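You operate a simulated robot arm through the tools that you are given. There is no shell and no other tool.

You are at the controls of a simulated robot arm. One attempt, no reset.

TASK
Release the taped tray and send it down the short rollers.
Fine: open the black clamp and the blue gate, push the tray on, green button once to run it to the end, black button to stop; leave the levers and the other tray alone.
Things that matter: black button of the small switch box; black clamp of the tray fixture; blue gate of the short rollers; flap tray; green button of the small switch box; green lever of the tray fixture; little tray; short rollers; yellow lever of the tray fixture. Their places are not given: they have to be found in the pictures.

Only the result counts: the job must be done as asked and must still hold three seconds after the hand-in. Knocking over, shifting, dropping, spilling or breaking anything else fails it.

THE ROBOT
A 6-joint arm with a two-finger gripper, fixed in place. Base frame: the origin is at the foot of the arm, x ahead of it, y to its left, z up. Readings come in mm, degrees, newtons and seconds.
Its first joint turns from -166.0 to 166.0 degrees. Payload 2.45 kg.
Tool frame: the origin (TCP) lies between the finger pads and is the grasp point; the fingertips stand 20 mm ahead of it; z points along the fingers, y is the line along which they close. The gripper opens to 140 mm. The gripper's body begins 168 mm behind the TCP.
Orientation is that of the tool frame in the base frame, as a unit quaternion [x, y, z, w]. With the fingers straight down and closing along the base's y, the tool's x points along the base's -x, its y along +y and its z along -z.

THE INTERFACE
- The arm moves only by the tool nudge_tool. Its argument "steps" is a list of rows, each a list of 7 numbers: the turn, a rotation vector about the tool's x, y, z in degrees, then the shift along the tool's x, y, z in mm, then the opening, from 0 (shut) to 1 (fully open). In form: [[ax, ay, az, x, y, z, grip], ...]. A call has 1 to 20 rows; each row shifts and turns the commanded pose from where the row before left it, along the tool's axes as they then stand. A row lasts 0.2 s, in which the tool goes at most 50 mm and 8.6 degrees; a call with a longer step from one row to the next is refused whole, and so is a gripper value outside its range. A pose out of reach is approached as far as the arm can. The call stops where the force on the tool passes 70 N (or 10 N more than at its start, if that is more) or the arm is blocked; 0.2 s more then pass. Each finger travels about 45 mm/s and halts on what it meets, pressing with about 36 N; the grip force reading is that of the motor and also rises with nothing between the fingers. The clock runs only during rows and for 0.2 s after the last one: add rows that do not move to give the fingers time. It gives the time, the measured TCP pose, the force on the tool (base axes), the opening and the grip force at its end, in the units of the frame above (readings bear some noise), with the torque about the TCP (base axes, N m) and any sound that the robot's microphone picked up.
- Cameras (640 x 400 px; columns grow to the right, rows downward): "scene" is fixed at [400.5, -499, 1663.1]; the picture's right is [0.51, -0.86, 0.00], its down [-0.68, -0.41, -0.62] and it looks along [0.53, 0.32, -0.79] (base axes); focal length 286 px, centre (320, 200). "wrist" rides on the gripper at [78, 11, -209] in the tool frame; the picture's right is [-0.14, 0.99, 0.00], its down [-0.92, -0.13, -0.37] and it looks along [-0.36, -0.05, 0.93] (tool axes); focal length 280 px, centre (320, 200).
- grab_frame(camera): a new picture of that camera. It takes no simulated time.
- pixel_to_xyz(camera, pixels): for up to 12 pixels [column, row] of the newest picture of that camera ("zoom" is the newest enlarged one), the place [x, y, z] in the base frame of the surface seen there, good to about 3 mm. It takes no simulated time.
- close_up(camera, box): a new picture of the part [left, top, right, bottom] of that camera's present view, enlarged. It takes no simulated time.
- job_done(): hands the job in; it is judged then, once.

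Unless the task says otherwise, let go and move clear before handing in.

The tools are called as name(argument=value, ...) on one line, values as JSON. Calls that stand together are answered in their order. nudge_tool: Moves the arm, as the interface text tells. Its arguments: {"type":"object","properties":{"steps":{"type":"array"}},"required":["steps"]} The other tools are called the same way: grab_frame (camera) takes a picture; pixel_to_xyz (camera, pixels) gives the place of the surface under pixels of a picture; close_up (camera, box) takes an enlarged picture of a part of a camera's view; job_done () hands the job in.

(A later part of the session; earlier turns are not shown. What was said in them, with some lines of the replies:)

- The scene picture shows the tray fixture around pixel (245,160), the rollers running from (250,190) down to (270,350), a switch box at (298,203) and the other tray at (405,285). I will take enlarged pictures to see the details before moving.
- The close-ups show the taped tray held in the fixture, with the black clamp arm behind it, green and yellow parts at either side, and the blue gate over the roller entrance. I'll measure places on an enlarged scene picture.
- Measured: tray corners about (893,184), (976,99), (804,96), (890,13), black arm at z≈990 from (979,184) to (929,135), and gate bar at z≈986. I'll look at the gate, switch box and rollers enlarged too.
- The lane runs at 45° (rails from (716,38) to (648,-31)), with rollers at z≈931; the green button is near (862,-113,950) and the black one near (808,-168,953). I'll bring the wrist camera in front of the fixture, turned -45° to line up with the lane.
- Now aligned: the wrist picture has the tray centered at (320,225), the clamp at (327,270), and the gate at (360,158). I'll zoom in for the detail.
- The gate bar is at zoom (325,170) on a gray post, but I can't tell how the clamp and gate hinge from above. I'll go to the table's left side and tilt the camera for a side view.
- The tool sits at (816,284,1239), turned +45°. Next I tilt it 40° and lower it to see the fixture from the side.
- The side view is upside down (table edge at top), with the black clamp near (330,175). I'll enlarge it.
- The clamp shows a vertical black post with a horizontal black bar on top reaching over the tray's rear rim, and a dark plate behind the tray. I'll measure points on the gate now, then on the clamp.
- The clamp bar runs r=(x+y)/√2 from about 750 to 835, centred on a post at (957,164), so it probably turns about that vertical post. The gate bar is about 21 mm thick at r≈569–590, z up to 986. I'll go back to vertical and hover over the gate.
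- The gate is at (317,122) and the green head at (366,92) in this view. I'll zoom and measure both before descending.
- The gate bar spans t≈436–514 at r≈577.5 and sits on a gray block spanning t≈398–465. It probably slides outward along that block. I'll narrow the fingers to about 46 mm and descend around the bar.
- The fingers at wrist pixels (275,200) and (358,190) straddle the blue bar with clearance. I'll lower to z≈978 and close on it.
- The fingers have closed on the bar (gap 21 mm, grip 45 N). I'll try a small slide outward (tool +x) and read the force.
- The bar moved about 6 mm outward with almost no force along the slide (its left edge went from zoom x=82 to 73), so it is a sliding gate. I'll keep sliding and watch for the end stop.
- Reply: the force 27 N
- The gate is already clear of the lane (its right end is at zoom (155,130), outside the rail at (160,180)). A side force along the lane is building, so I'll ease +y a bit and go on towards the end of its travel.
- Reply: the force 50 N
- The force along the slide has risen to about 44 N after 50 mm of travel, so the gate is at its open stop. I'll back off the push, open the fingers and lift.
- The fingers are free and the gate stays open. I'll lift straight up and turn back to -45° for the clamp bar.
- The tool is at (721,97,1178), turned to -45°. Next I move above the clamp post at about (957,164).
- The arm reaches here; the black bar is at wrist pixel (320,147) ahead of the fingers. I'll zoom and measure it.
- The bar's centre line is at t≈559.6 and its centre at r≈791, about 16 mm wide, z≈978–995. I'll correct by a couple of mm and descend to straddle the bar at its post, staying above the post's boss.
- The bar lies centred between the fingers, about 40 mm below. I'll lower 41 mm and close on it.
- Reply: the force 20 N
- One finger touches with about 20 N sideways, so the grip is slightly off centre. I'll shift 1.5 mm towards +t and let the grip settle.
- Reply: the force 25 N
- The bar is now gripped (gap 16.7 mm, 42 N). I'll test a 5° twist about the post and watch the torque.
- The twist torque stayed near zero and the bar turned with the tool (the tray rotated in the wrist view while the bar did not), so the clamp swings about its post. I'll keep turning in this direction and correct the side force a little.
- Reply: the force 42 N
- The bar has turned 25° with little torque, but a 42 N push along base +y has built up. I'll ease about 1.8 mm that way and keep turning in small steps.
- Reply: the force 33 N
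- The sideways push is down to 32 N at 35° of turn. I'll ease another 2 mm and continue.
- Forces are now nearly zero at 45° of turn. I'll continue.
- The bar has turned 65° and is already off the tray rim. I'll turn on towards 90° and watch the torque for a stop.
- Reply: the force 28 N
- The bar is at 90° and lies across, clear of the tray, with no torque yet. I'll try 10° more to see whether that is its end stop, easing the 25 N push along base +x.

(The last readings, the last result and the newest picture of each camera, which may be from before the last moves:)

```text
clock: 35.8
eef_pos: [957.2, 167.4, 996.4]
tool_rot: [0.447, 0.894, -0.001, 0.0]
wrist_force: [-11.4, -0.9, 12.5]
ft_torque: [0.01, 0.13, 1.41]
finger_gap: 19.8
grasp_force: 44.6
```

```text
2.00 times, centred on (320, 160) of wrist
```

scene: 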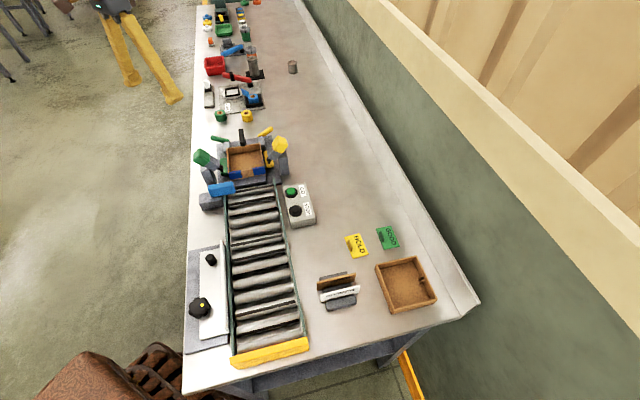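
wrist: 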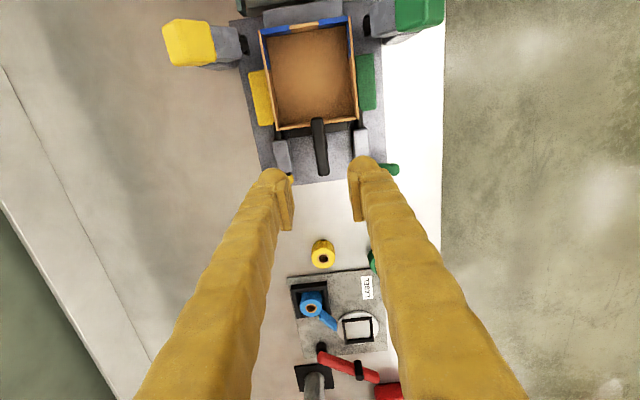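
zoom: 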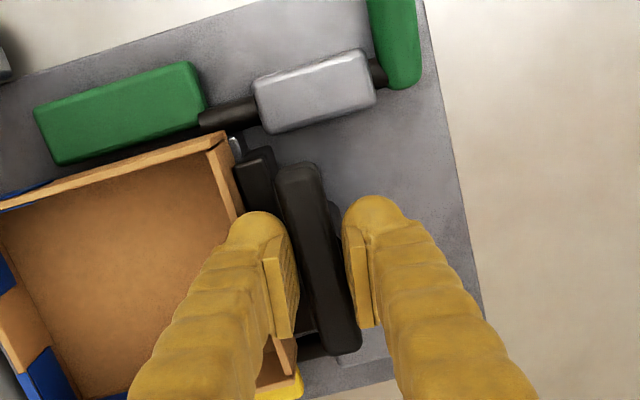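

Torque jumped to 1.4 N m and the bar slipped in the fingers, so 90° is the open stop. I'll turn back 8°, open the fingers and lift clear.

nudge_tool(steps=[[0, 0, -4, 0, 0, 0, 0.0], [0, 0, -4, 0, 0, 0, 0.0], [0, 0, 0, 0, 0, 0, 0.33], [0, 0, 0, 0, 0, 0, 0.33], [0, 0, 0, 0, 0, 0, 0.33], [0, 0, 0, 0, 0, 0, 0.33], [0, 0, 0, 0, 0, -30, 0.33], [0, 0, 0, 0, 0, -40, 0.33], [0, 0, 0, 0, 0, -45, 0.33], [0, 0, 0, 0, 0, -45, 0.33]])

close_up(camera="scene", box=[180, 90, 340, 230])

grab_frame(camera="wrist")

```text
clock: 38.0
eef_pos: [957.0, 166.9, 1155.2]
tool_rot: [0.383, 0.924, -0.001, -0.002]
wrist_force: [0.2, 0.1, -0.4]
ft_torque: [0.0, 0.01, 0.03]
finger_gap: 46.0
grasp_force: 0.1
```

```text
2.86 times, centred on (260, 160) of scene
```

zoom: 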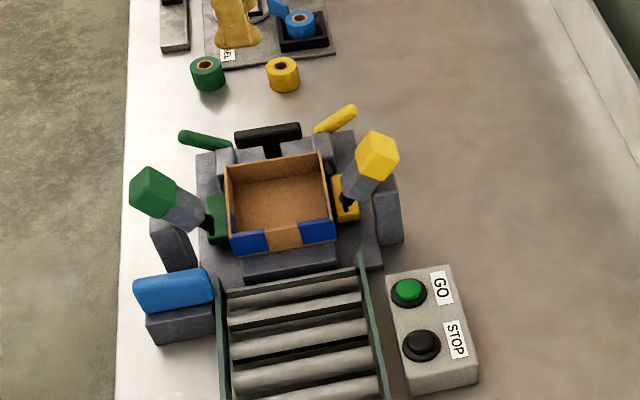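

```text
taken
```

wrist: 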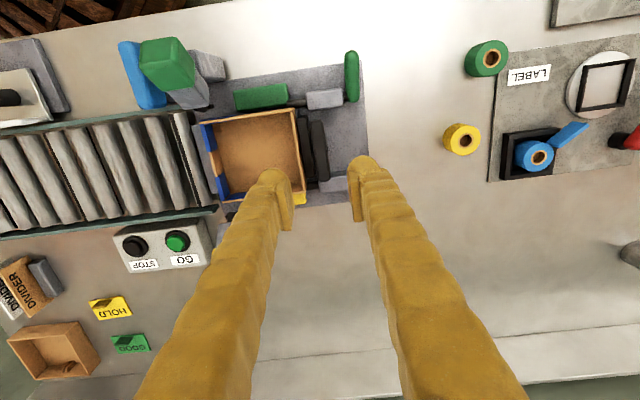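

The clamp bar now lies across behind the tray, and the gate is fully outside the lane. I'll turn back to -45°, set the fingers to a 60 mm gap, and hover over the tray's inside to push its front wall from within.

nudge_tool(steps=[[0, 0, -7.5, 0, 0, 0, 0.43], [0, 0, -7.5, 0, 0, 0, 0.43], [0, 0, -7.5, 0, 0, 0, 0.43], [0, 0, -7.5, 0, 0, 0, 0.43], [0, 0, -7.5, 0, 0, 0, 0.43], [0, 0, -7.5, 0, 0, 0, 0.43], [0, 0, -7.5, 0, 0, 0, 0.43], [0, 0, -7.5, 0, 0, 0, 0.43], [0, 0, -7.5, 0, 0, 0, 0.43], [0, 0, -7.5, 0, 0, 0, 0.43], [0, 0, -7.5, 0, 0, 0, 0.43], [0, 0, -7.5, 0, 0, 0, 0.43], [0, 0, 0, 34.9, -0.4, 0, 0.43], [0, 0, 0, 34.9, -0.4, 0, 0.43], [0, 0, 0, 34.9, -0.4, 0, 0.43], [0, 0, 0, 0, 0, 0, 0.43]])

grab_frame(camera="wrist")

close_up(camera="scene", box=[195, 120, 305, 190])

```text
clock: 41.4
eef_pos: [883.8, 92.7, 1156.1]
tool_rot: [-0.382, 0.924, 0.001, 0.0]
wrist_force: [0.2, 0.5, -0.2]
ft_torque: [0.03, -0.01, 0.0]
finger_gap: 60.3
grasp_force: 0.1
```

```text
taken
```

wrist: 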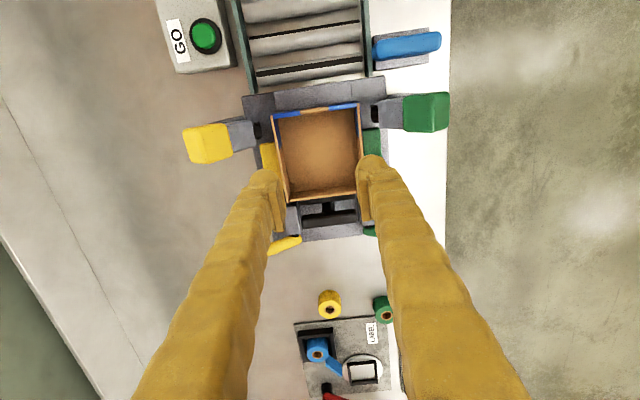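

```text
5.71 times, centred on (250, 155) of scene
```

zoom: 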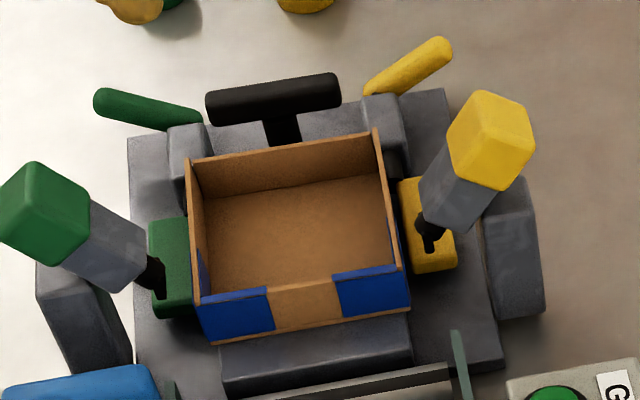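

The tool is above the tray's inside. I'll re-measure the tray's interior (floor and walls) before lowering the fingers in.

pixel_to_xyz(camera="zoom", pixels=[[300, 230], [260, 270], [350, 210], [195, 165], [378, 135], [200, 300], [403, 272], [220, 280], [380, 260], [300, 310], [240, 310], [300, 365]])

pixel_to_xyz(camera="wrist", pixels=[[275, 115], [357, 106], [287, 195], [315, 150], [330, 130], [300, 175], [340, 180], [316, 97], [320, 90], [285, 130], [355, 130], [318, 190]])

```text
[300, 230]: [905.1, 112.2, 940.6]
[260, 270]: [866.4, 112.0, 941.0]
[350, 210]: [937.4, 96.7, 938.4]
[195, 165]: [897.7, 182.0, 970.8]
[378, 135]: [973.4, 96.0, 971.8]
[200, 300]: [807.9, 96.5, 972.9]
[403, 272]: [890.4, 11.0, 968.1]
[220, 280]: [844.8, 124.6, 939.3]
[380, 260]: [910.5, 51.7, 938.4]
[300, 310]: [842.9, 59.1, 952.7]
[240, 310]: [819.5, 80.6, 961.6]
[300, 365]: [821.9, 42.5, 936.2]
```

```text
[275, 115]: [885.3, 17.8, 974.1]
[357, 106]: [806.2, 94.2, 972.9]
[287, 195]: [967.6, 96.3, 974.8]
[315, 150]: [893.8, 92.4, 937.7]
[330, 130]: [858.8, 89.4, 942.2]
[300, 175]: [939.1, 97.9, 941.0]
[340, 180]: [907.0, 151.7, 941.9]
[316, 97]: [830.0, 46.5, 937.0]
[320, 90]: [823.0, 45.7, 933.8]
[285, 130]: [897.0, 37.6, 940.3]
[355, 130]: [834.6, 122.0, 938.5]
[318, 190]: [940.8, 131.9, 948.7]
```

The tray floor is at z≈940 and its rim at 972, level with the front ledge (936). I'll lower the fingertips to about z=950 inside the tray.

nudge_tool(steps=[[0, 0, 0, 0, 0, 45, 0.43], [0, 0, 0, 0, 0, 45, 0.43], [0, 0, 0, 0, 0, 45, 0.43], [0, 0, 0, 0, 0, 40, 0.43], [0, 0, 0, 0, 0, 11, 0.43], [0, 0, 0, 0, 0, 0, 0.43]])

close_up(camera="scene", box=[195, 100, 305, 190])

grab_frame(camera="wrist")

```text
clock: 42.8
eef_pos: [885.7, 90.1, 973.5]
tool_rot: [-0.383, 0.924, 0.0, 0.0]
wrist_force: [-0.1, 0.2, 0.4]
ft_torque: [0.01, 0.01, 0.03]
finger_gap: 60.2
grasp_force: 0.0
```

```text
4.44 times, centred on (250, 145) of scene
```

zoom: 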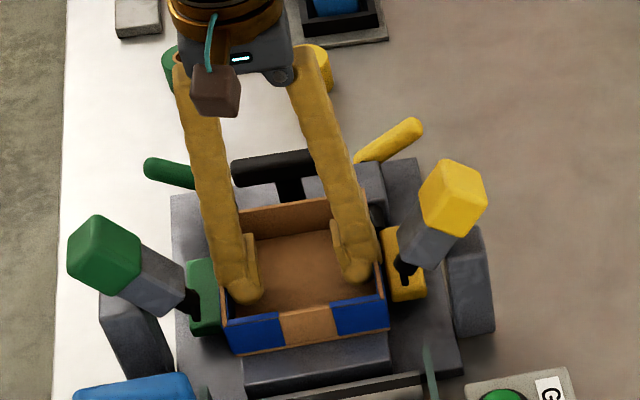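

```text
taken
```

wrist: 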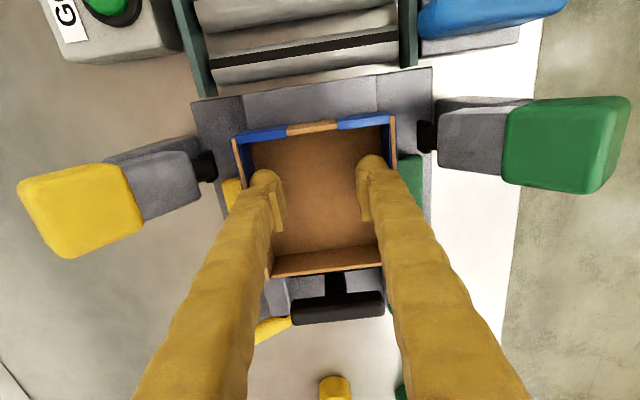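

Both fingers are inside the tray, tips at z≈953, clear of the walls. I'll push towards the rollers gently until contact and watch the force.

nudge_tool(steps=[[0, 0, 0, 8, 0, 0, 0.43], [0, 0, 0, 8, 0, 0, 0.43], [0, 0, 0, 8, 0, 0, 0.43], [0, 0, 0, 6, 0, 0, 0.43], [0, 0, 0, 5, 0, 0, 0.43], [0, 0, 0, 5, 0, 0, 0.43], [0, 0, 0, 0, 0, 0, 0.43]])

close_up(camera="scene", box=[195, 100, 305, 190])

```text
clock: 44.4
eef_pos: [856.7, 63.5, 971.5]
tool_rot: [-0.383, 0.924, 0.0, 0.0]
wrist_force: [0.5, 0.2, -0.2]
ft_torque: [0.0, -0.01, 0.01]
finger_gap: 60.2
grasp_force: 0.2
```

```text
4.44 times, centred on (250, 145) of scene
```

zoom: 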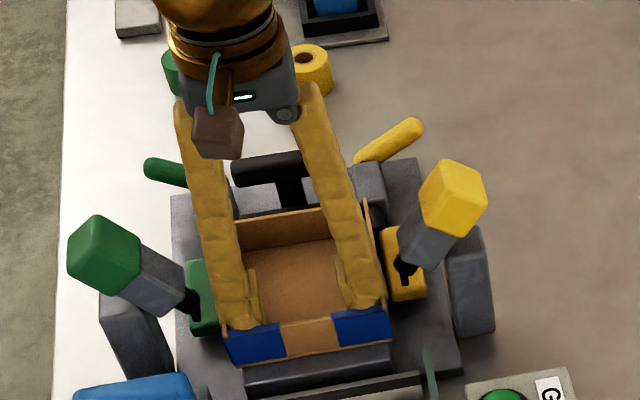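

The tray has moved about 9 mm and slides freely. I'll keep pushing along the lane in 10 mm rows.

nudge_tool(steps=[[0, 0, 0, 8, 0, 0, 0.43], [0, 0, 0, 8, 0, 0, 0.43], [0, 0, 0, 8, 0, 0, 0.43], [0, 0, 0, 8, 0, 0, 0.43], [0, 0, 0, 8, 0, 0, 0.43], [0, 0, 0, 8, 0, 0, 0.43], [0, 0, 0, 8, 0, 0, 0.43]])

close_up(camera="scene", box=[185, 120, 315, 220])

```text
clock: 46.0
eef_pos: [816.8, 22.6, 970.6]
tool_rot: [-0.383, 0.924, 0.0, 0.001]
wrist_force: [0.5, 0.7, 1.3]
ft_torque: [0.04, 0.02, 0.0]
finger_gap: 60.2
grasp_force: 0.1
```

```text
4.00 times, centred on (250, 170) of scene
```

zoom: 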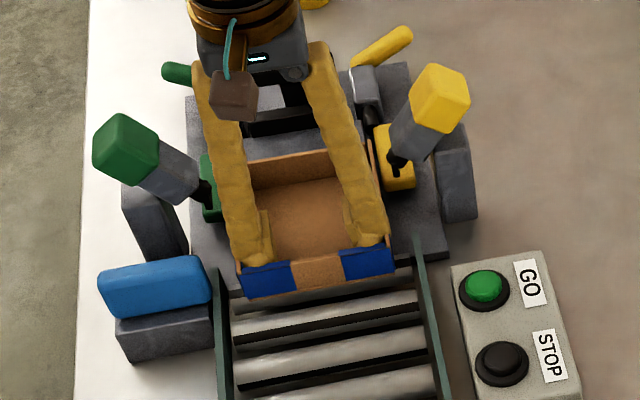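

The tray's front edge is over the first roller and tracking straight. I'll keep pushing until all of it is on the rollers.

nudge_tool(steps=[[0, 0, 0, 8, 0, 0, 0.43], [0, 0, 0, 8, 0, 0, 0.43], [0, 0, 0, 8, 0, 0, 0.43], [0, 0, 0, 8, 0, 0, 0.43], [0, 0, 0, 8, 0, 0, 0.43], [0, 0, 0, 8, 0, 0, 0.43], [0, 0, 0, 8, 0, 0, 0.43]])

close_up(camera="scene", box=[185, 130, 345, 250])

```text
clock: 47.6
eef_pos: [776.5, -17.3, 972.1]
tool_rot: [-0.382, 0.924, 0.0, 0.001]
wrist_force: [0.8, 1.4, 0.3]
ft_torque: [-0.02, 0.02, -0.04]
finger_gap: 60.1
grasp_force: 0.0
```

```text
3.33 times, centred on (265, 190) of scene
```

zoom: 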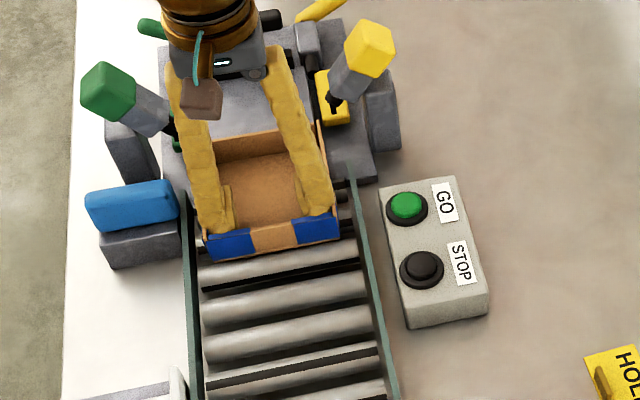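

The tray is more than halfway on and still straight. Another 48 mm puts its back edge past the ledge.

nudge_tool(steps=[[0, 0, 0, 8, 0, 0, 0.43], [0, 0, 0, 8, 0, 0, 0.43], [0, 0, 0, 8, 0, 0, 0.43], [0, 0, 0, 8, 0, 0, 0.43], [0, 0, 0, 8, 0, 0, 0.43], [0, 0, 0, 8, 0, 0, 0.43], [0, 0, 0, 0, 0, 0, 0.43]])

close_up(camera="scene", box=[185, 130, 345, 250])

grab_frame(camera="wrist")

```text
clock: 49.2
eef_pos: [740.5, -50.9, 971.0]
tool_rot: [-0.383, 0.924, 0.0, 0.0]
wrist_force: [0.6, -0.4, -0.2]
ft_torque: [0.01, 0.0, 0.01]
finger_gap: 60.4
grasp_force: 0.1
```

```text
3.33 times, centred on (265, 190) of scene
```

zoom: 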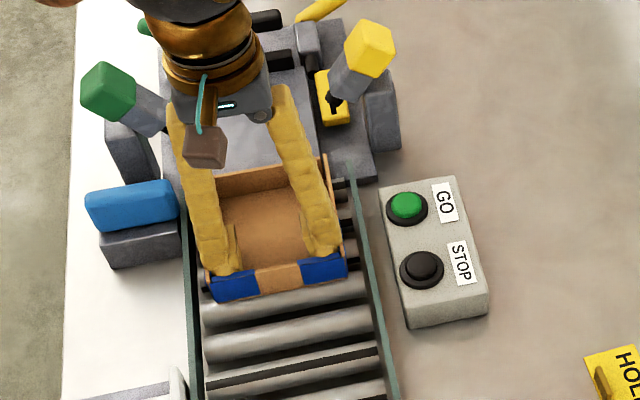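

```text
taken
```

wrist: 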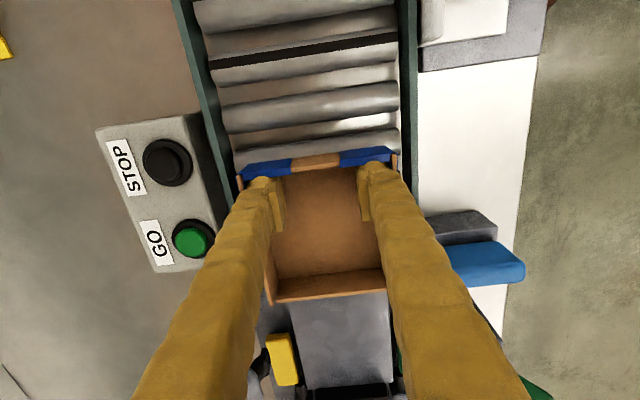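

The tray is on the rollers, its front against the fingers at wrist (320,165). I'll back the fingers off 6 mm and lift straight out.

nudge_tool(steps=[[0, 0, 0, -6, 0, 0, 0.43], [0, 0, 0, 0, 0, -30, 0.43], [0, 0, 0, 0, 0, -40, 0.43], [0, 0, 0, 0, 0, -45, 0.43], [0, 0, 0, 0, 0, -45, 0.43], [0, 0, 0, 0, 0, -30, 0.43]])

grab_frame(camera="scene")

close_up(camera="scene", box=[185, 130, 345, 250])

grab_frame(camera="wrist")

```text
clock: 50.6
eef_pos: [745.8, -45.3, 1160.5]
tool_rot: [-0.382, 0.924, -0.001, 0.001]
wrist_force: [0.2, 0.5, -0.1]
ft_torque: [0.0, 0.0, -0.01]
finger_gap: 60.3
grasp_force: 0.1
```

```text
taken
```

scene: 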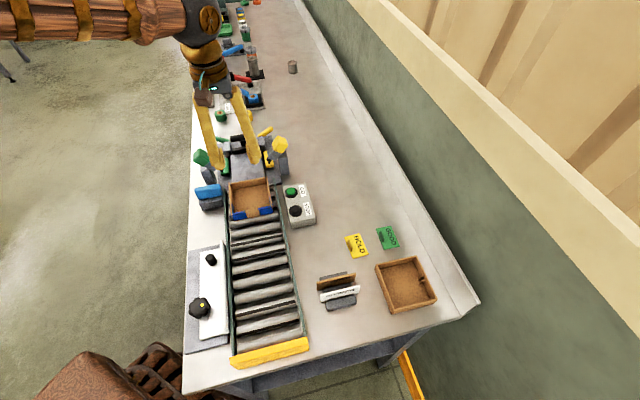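

```text
3.33 times, centred on (265, 190) of scene
```

zoom: 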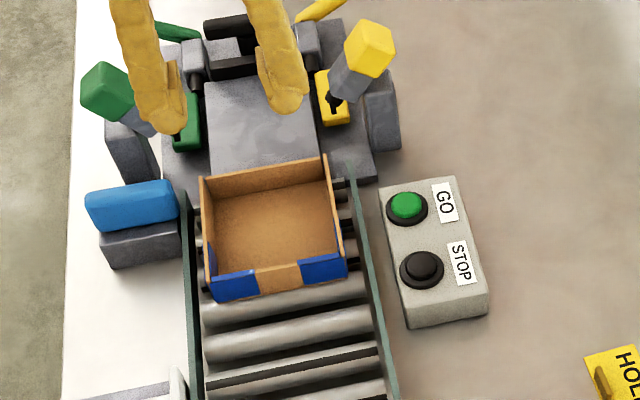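

```text
taken
```

wrist: 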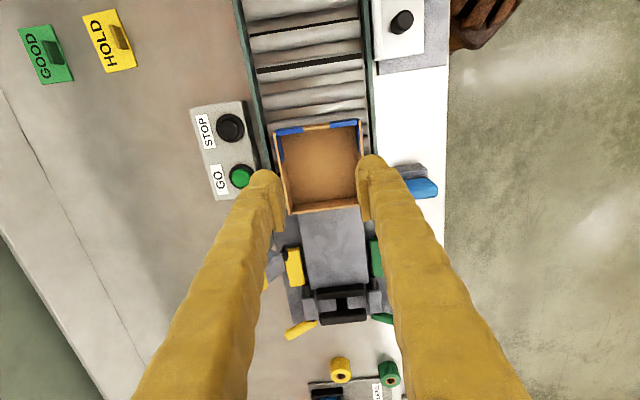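

The tray sits straight on the rollers with the fixture ledge empty behind it. I'll measure the two buttons carefully and record the tray's position.

pixel_to_xyz(camera="zoom", pixels=[[202, 180], [326, 157], [210, 282], [345, 258], [270, 220], [210, 230], [340, 210]])

close_up(camera="scene", box=[276, 172, 324, 220])

```text
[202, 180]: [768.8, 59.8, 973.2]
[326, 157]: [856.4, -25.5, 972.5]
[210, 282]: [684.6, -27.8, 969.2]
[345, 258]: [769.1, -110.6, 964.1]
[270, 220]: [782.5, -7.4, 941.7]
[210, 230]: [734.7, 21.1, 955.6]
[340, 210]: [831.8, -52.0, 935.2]
```

```text
8.33 times, centred on (300, 196) of scene
```

zoom: 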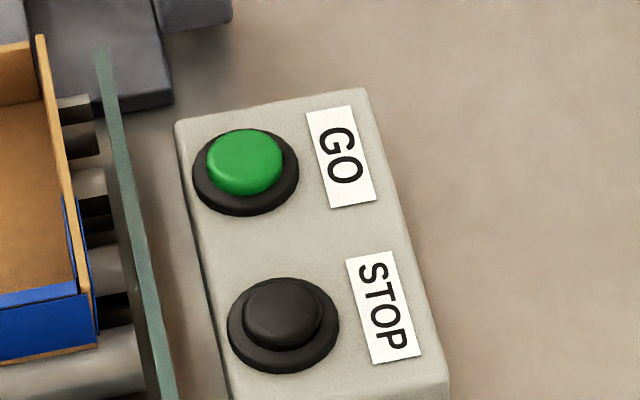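

pixel_to_xyz(camera="zoom", pixels=[[245, 155], [215, 158], [275, 155], [245, 135], [245, 175], [245, 190], [200, 185], [290, 165], [245, 208], [320, 230], [220, 170], [270, 172]])

pixel_to_xyz(camera="zoom", pixels=[[283, 305], [253, 308], [313, 305], [283, 285], [283, 325], [283, 340], [237, 335], [330, 320], [283, 362], [190, 130], [360, 95], [440, 375]])

```text
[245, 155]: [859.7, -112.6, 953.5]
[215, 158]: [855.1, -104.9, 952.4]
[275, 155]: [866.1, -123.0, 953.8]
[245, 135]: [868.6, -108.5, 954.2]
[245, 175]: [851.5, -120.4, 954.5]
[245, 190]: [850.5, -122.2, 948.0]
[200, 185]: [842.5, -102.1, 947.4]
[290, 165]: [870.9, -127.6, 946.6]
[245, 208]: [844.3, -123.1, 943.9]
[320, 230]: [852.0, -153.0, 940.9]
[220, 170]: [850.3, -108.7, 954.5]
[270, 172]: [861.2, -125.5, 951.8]
```

```text
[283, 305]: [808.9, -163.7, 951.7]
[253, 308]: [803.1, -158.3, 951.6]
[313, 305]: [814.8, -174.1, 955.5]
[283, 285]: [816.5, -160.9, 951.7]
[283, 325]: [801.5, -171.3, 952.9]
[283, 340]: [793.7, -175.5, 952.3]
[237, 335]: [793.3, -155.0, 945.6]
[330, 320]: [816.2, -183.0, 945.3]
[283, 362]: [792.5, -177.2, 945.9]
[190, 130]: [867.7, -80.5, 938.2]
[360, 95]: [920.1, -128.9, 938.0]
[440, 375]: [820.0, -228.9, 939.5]
```

The green cap centre is (860,-113) with its top at z≈953.5 and collar at ≈946; the black cap centre is (808.5,-165), top ≈952. I'll close the fingers, move above the green button and go down part-way.

nudge_tool(steps=[[0, 0, 0, -10.9, -42.9, 0, 0.0], [0, 0, 0, -10.9, -42.9, 0, 0.0], [0, 0, 0, -10.9, -42.8, 0, 0.0], [0, 0, 0, 0, 0, 0, 0.0], [0, 0, 0, 0, 0, 40, 0.0], [0, 0, 0, 0, 0, 40, 0.0], [0, 0, 0, 0, 0, 40, 0.0], [0, 0, 0, 0, 0, 25, 0.0], [0, 0, 0, 0, 0, 0, 0.0]])

close_up(camera="scene", box=[240, 130, 360, 230])

grab_frame(camera="wrist")

```text
clock: 52.6
eef_pos: [859.1, -116.8, 1014.9]
tool_rot: [-0.383, 0.924, 0.001, 0.0]
wrist_force: [-0.3, 0.2, -0.6]
ft_torque: [0.0, -0.01, -0.01]
finger_gap: 0.0
grasp_force: 29.4
```

```text
4.00 times, centred on (300, 180) of scene
```

zoom: 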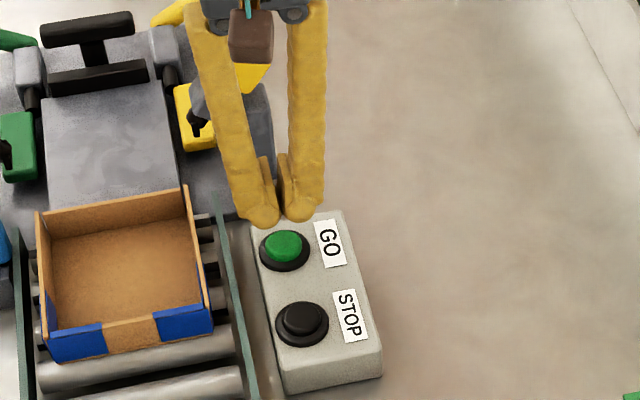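

```text
taken
```

wrist: 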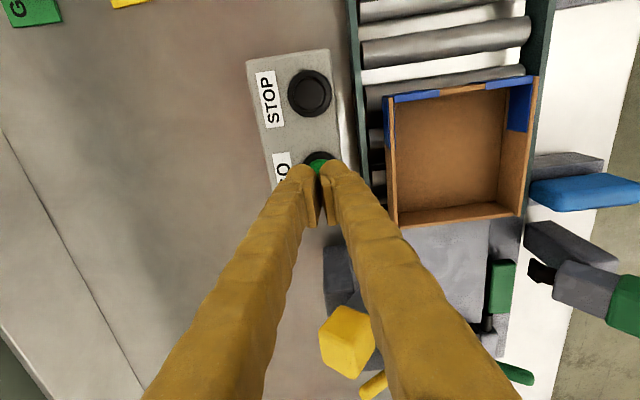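

The fingertips are about 40 mm above the green cap, and the cap shows just ahead at wrist (318,165), so it is well lined up. I'll trim 2 mm and come down to just above it.

nudge_tool(steps=[[0, 0, 0, -2, 1.5, 0, 0.0], [0, 0, 0, 0, 0, 20, 0.0], [0, 0, 0, 0, 0, 15, 0.0], [0, 0, 0, 0, 0, 0, 0.0]])

close_up(camera="scene", box=[270, 170, 330, 220])

```text
clock: 53.6
eef_pos: [860.0, -110.5, 981.6]
tool_rot: [-0.382, 0.924, -0.001, 0.0]
wrist_force: [0.6, 0.2, -0.5]
ft_torque: [0.01, -0.04, 0.02]
finger_gap: 0.0
grasp_force: 29.2
```

```text
8.00 times, centred on (300, 195) of scene
```

zoom: 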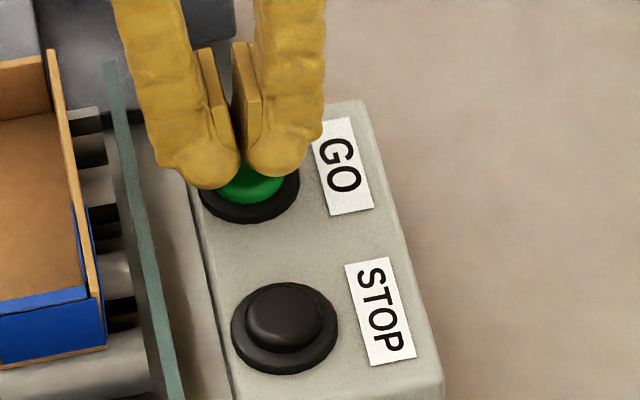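

The fingertips are right over the green cap, 8 mm above it. I'll press it once and come straight back up in one call.

nudge_tool(steps=[[0, 0, 0, 0, 0, 4, 0.0], [0, 0, 0, 0, 0, 3, 0.0], [0, 0, 0, 0, 0, 2, 0.0], [0, 0, 0, 0, 0, 2, 0.0], [0, 0, 0, 0, 0, 2, 0.0], [0, 0, 0, 0, 0, -6, 0.0], [0, 0, 0, 0, 0, -20, 0.0]])

grab_frame(camera="scene")

close_up(camera="scene", box=[185, 130, 345, 250])

```text
clock: 55.2
eef_pos: [860.4, -111.1, 993.9]
tool_rot: [-0.383, 0.924, 0.001, 0.0]
wrist_force: [0.0, 0.1, -0.6]
ft_torque: [0.02, -0.04, -0.01]
finger_gap: 0.0
grasp_force: 29.2
heard: click
```

```text
taken
```

scene: 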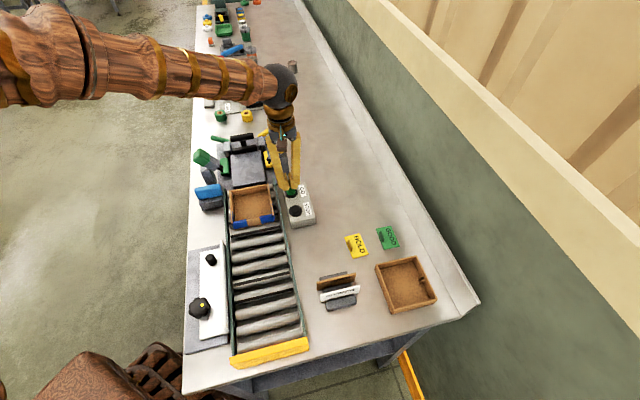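

```text
3.33 times, centred on (265, 190) of scene
```

zoom: 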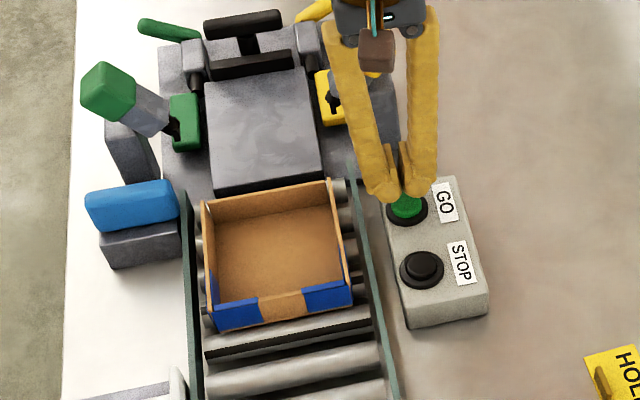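

A click was heard and the tray has advanced (front edge from zoom row 298 to 330), so the rollers are running. I'll move over to the black button and wait there, watching the tray.

nudge_tool(steps=[[0, 0, 0, 0, 0, -20, 0.0], [0, 0, 0, 37.4, -0.7, 0, 0.0], [0, 0, 0, 37.4, -0.7, 0, 0.0], [0, 0, 0, 0, 0, 0, 0.0], [0, 0, 0, 0, 0, 0, 0.0]])

grab_frame(camera="scene")

```text
clock: 56.4
eef_pos: [809.5, -165.5, 1013.3]
tool_rot: [-0.382, 0.924, -0.001, -0.001]
wrist_force: [0.1, -0.3, -0.8]
ft_torque: [-0.01, 0.0, 0.02]
finger_gap: 0.0
grasp_force: 29.9
```

```text
taken
```

scene: 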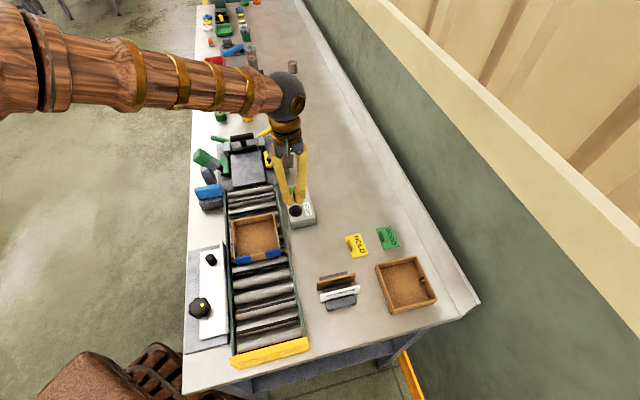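

The tray is travelling along the lane (front edge now near (255,260)). I'll lower to just above the black cap while it travels on.

nudge_tool(steps=[[0, 0, 0, 0, 0, 16, 0.0], [0, 0, 0, 0, 0, 14, 0.0], [0, 0, 0, 0, 0, 0, 0.0], [0, 0, 0, 0, 0, 0, 0.0]])

grab_frame(camera="scene")

close_up(camera="scene", box=[270, 170, 330, 230])

```text
clock: 57.4
eef_pos: [808.0, -165.7, 983.6]
tool_rot: [-0.383, 0.924, 0.001, 0.0]
wrist_force: [-0.2, 0.8, 0.4]
ft_torque: [0.01, 0.01, 0.01]
finger_gap: 0.0
grasp_force: 29.2
```

```text
taken
```

scene: 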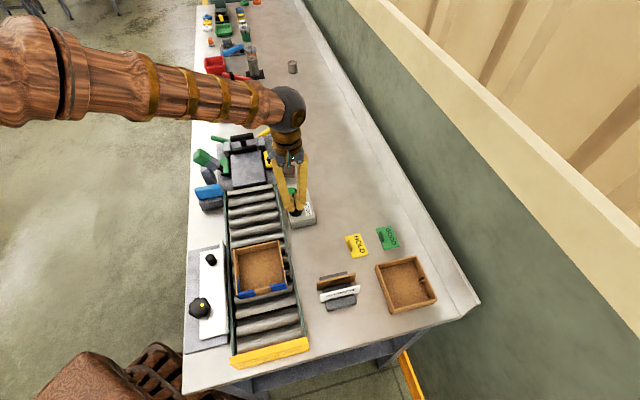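

```text
6.67 times, centred on (300, 200) of scene
```

zoom: 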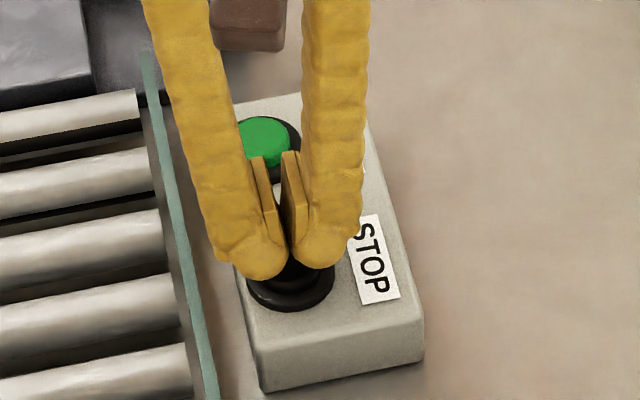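

The tray's front edge is now at about row 293 and the yellow end stop at about row 345. I'll hold still roughly one more second.

nudge_tool(steps=[[0, 0, 0, 0, 0, 0, 0.0], [0, 0, 0, 0, 0, 0, 0.0], [0, 0, 0, 0, 0, 0, 0.0], [0, 0, 0, 0, 0, 0, 0.0]])

grab_frame(camera="scene")

close_up(camera="scene", box=[210, 240, 330, 370])

```text
clock: 58.4
eef_pos: [808.9, -166.4, 984.0]
tool_rot: [-0.383, 0.924, 0.001, 0.001]
wrist_force: [0.9, -0.9, -0.4]
ft_torque: [0.02, -0.02, 0.0]
finger_gap: 0.0
grasp_force: 29.5
```

```text
taken
```

scene: 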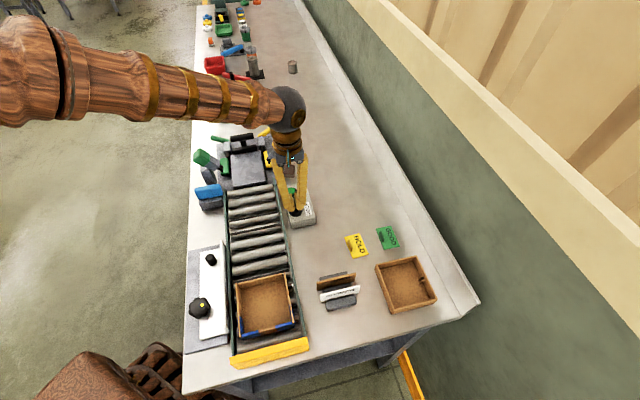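

```text
3.08 times, centred on (270, 305) of scene
```

zoom: 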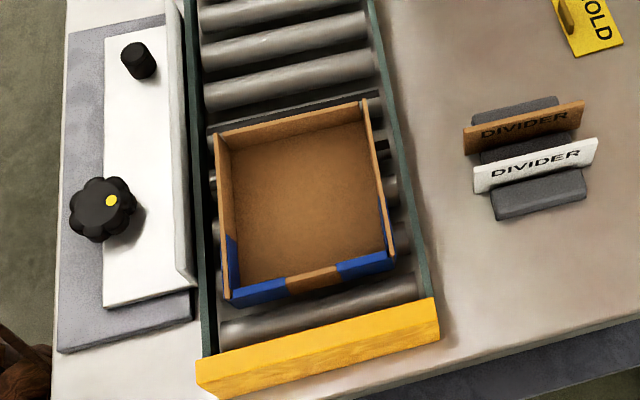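

About one roller's gap remains before the yellow stop. I'll wait another 0.6 s.

nudge_tool(steps=[[0, 0, 0, 0, 0, 0, 0.0], [0, 0, 0, 0, 0, 0, 0.0]])

close_up(camera="scene", box=[210, 240, 330, 370])

```text
clock: 59.0
eef_pos: [809.7, -166.2, 984.3]
tool_rot: [-0.383, 0.924, 0.0, 0.001]
wrist_force: [-0.1, 0.7, -0.2]
ft_torque: [0.01, -0.02, -0.02]
finger_gap: 0.1
grasp_force: 30.0
```

```text
3.08 times, centred on (270, 305) of scene
```

zoom: 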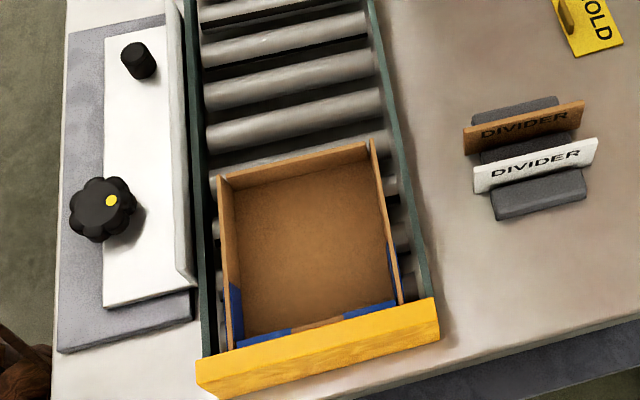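

The tray is right at the yellow end stop. I'll press the black button once and come back up.

nudge_tool(steps=[[0, 0, 0, 0, 0, 6, 0.0], [0, 0, 0, 0, 0, 5, 0.0], [0, 0, 0, 0, 0, 3, 0.0], [0, 0, 0, 0, 0, 2, 0.0], [0, 0, 0, 0, 0, 2, 0.0], [0, 0, 0, 0, 0, -8, 0.0], [0, 0, 0, 0, 0, -25, 0.0]])

close_up(camera="scene", box=[210, 240, 330, 370])

grab_frame(camera="scene")

```text
clock: 60.6
eef_pos: [809.4, -163.6, 999.6]
tool_rot: [-0.382, 0.924, 0.0, 0.0]
wrist_force: [0.4, -0.9, -0.4]
ft_torque: [0.01, 0.01, 0.04]
finger_gap: 0.3
grasp_force: 29.7
heard: click
```

```text
3.08 times, centred on (270, 305) of scene
```

zoom: 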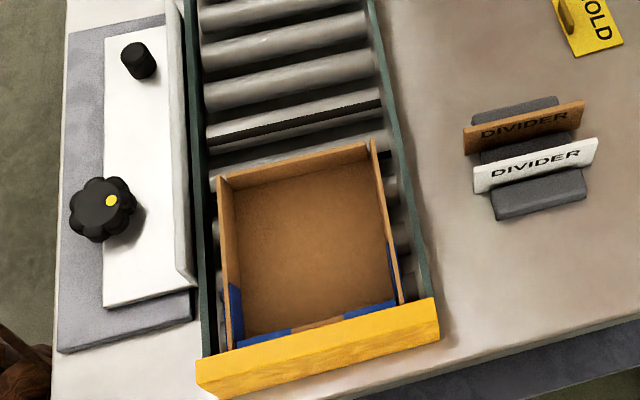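

```text
taken
```

scene: 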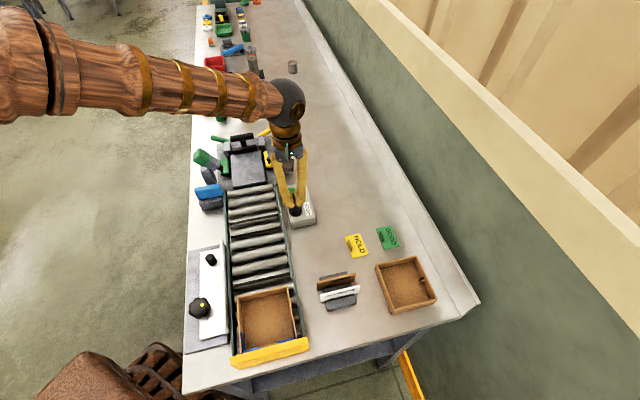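

A click was heard and the tray sits against the yellow stop. I'll lift clear and compare the rollers' dark stripes over time to confirm they have stopped.

nudge_tool(steps=[[0, 0, 0, 0, 0, -40, 0.0], [0, 0, 0, 0, 0, -45, 0.0], [0, 0, 0, 0, 0, -45, 0.0], [0, 0, 0, 0, 0, -45, 0.0], [0, 0, 0, 0, 0, 0, 0.0]])

close_up(camera="scene", box=[210, 180, 330, 370])

nudge_tool(steps=[[0, 0, 0, 0, 0, 0, 0.0], [0, 0, 0, 0, 0, 0, 0.0]])

close_up(camera="scene", box=[210, 180, 330, 370])

close_up(camera="scene", box=[180, 90, 340, 230])

```text
clock: 61.8
eef_pos: [807.5, -163.4, 1175.8]
tool_rot: [-0.383, 0.924, 0.0, -0.001]
wrist_force: [-0.1, -0.2, -0.1]
ft_torque: [0.01, 0.01, 0.02]
finger_gap: 0.0
grasp_force: 29.6
```

```text
2.11 times, centred on (270, 275) of scene
```

zoom: 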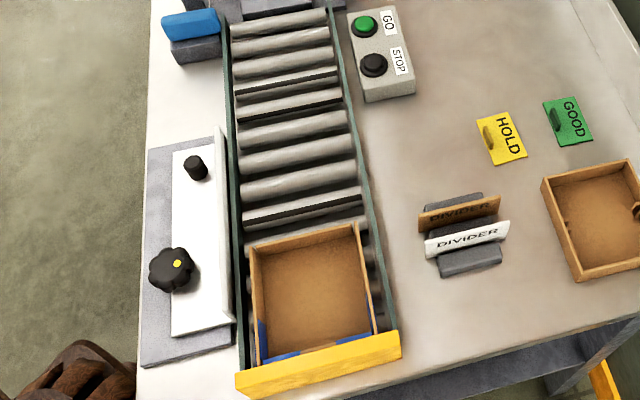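

```text
clock: 62.4
eef_pos: [805.9, -163.5, 1176.5]
tool_rot: [-0.382, 0.924, 0.0, 0.001]
wrist_force: [-0.3, 0.2, 0.2]
ft_torque: [0.02, -0.01, -0.02]
finger_gap: 0.1
grasp_force: 29.4
```

```text
2.11 times, centred on (270, 275) of scene
```

zoom: 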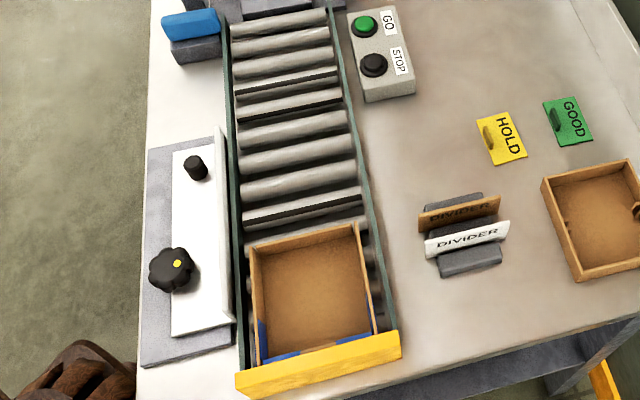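

```text
2.86 times, centred on (260, 160) of scene
```

zoom: 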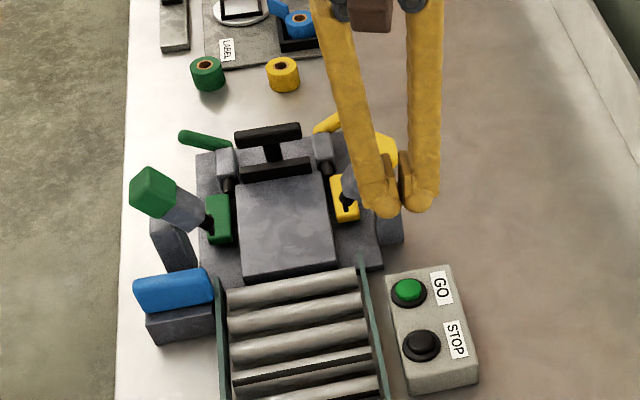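

The roller stripes are identical at 61.8 s and 62.4 s, so the rollers have stopped. The tray rests against the yellow stop, the gate and clamp are open, and the levers and other tray look unmoved. The arm is clear at z≈1176, so I'm handing in.

job_done()

```text
The job is handed in.
```

The taped tray is at the end of the short rollers, resting against the yellow stop, and I've handed the job in. The result hasn't been reported back to me.

- **Blue gate:** slid outward to its stop, clear of the lane.
- **Black clamp:** swung 90° about its post to its stop, off the tray's rim.
- **Tray:** pushed fully onto the rollers from the inside of its front wall. It slid freely and stayed straight.
- **Buttons:** green pressed once, then black once with the tray at the end; I heard a click each time. The roller stripes did not move between two pictures 0.6 s apart, so the rollers have stopped.

I did not touch the green and yellow levers or the other tray, and they look unmoved in the last pictures. The arm finished clear above the table with its fingers empty.
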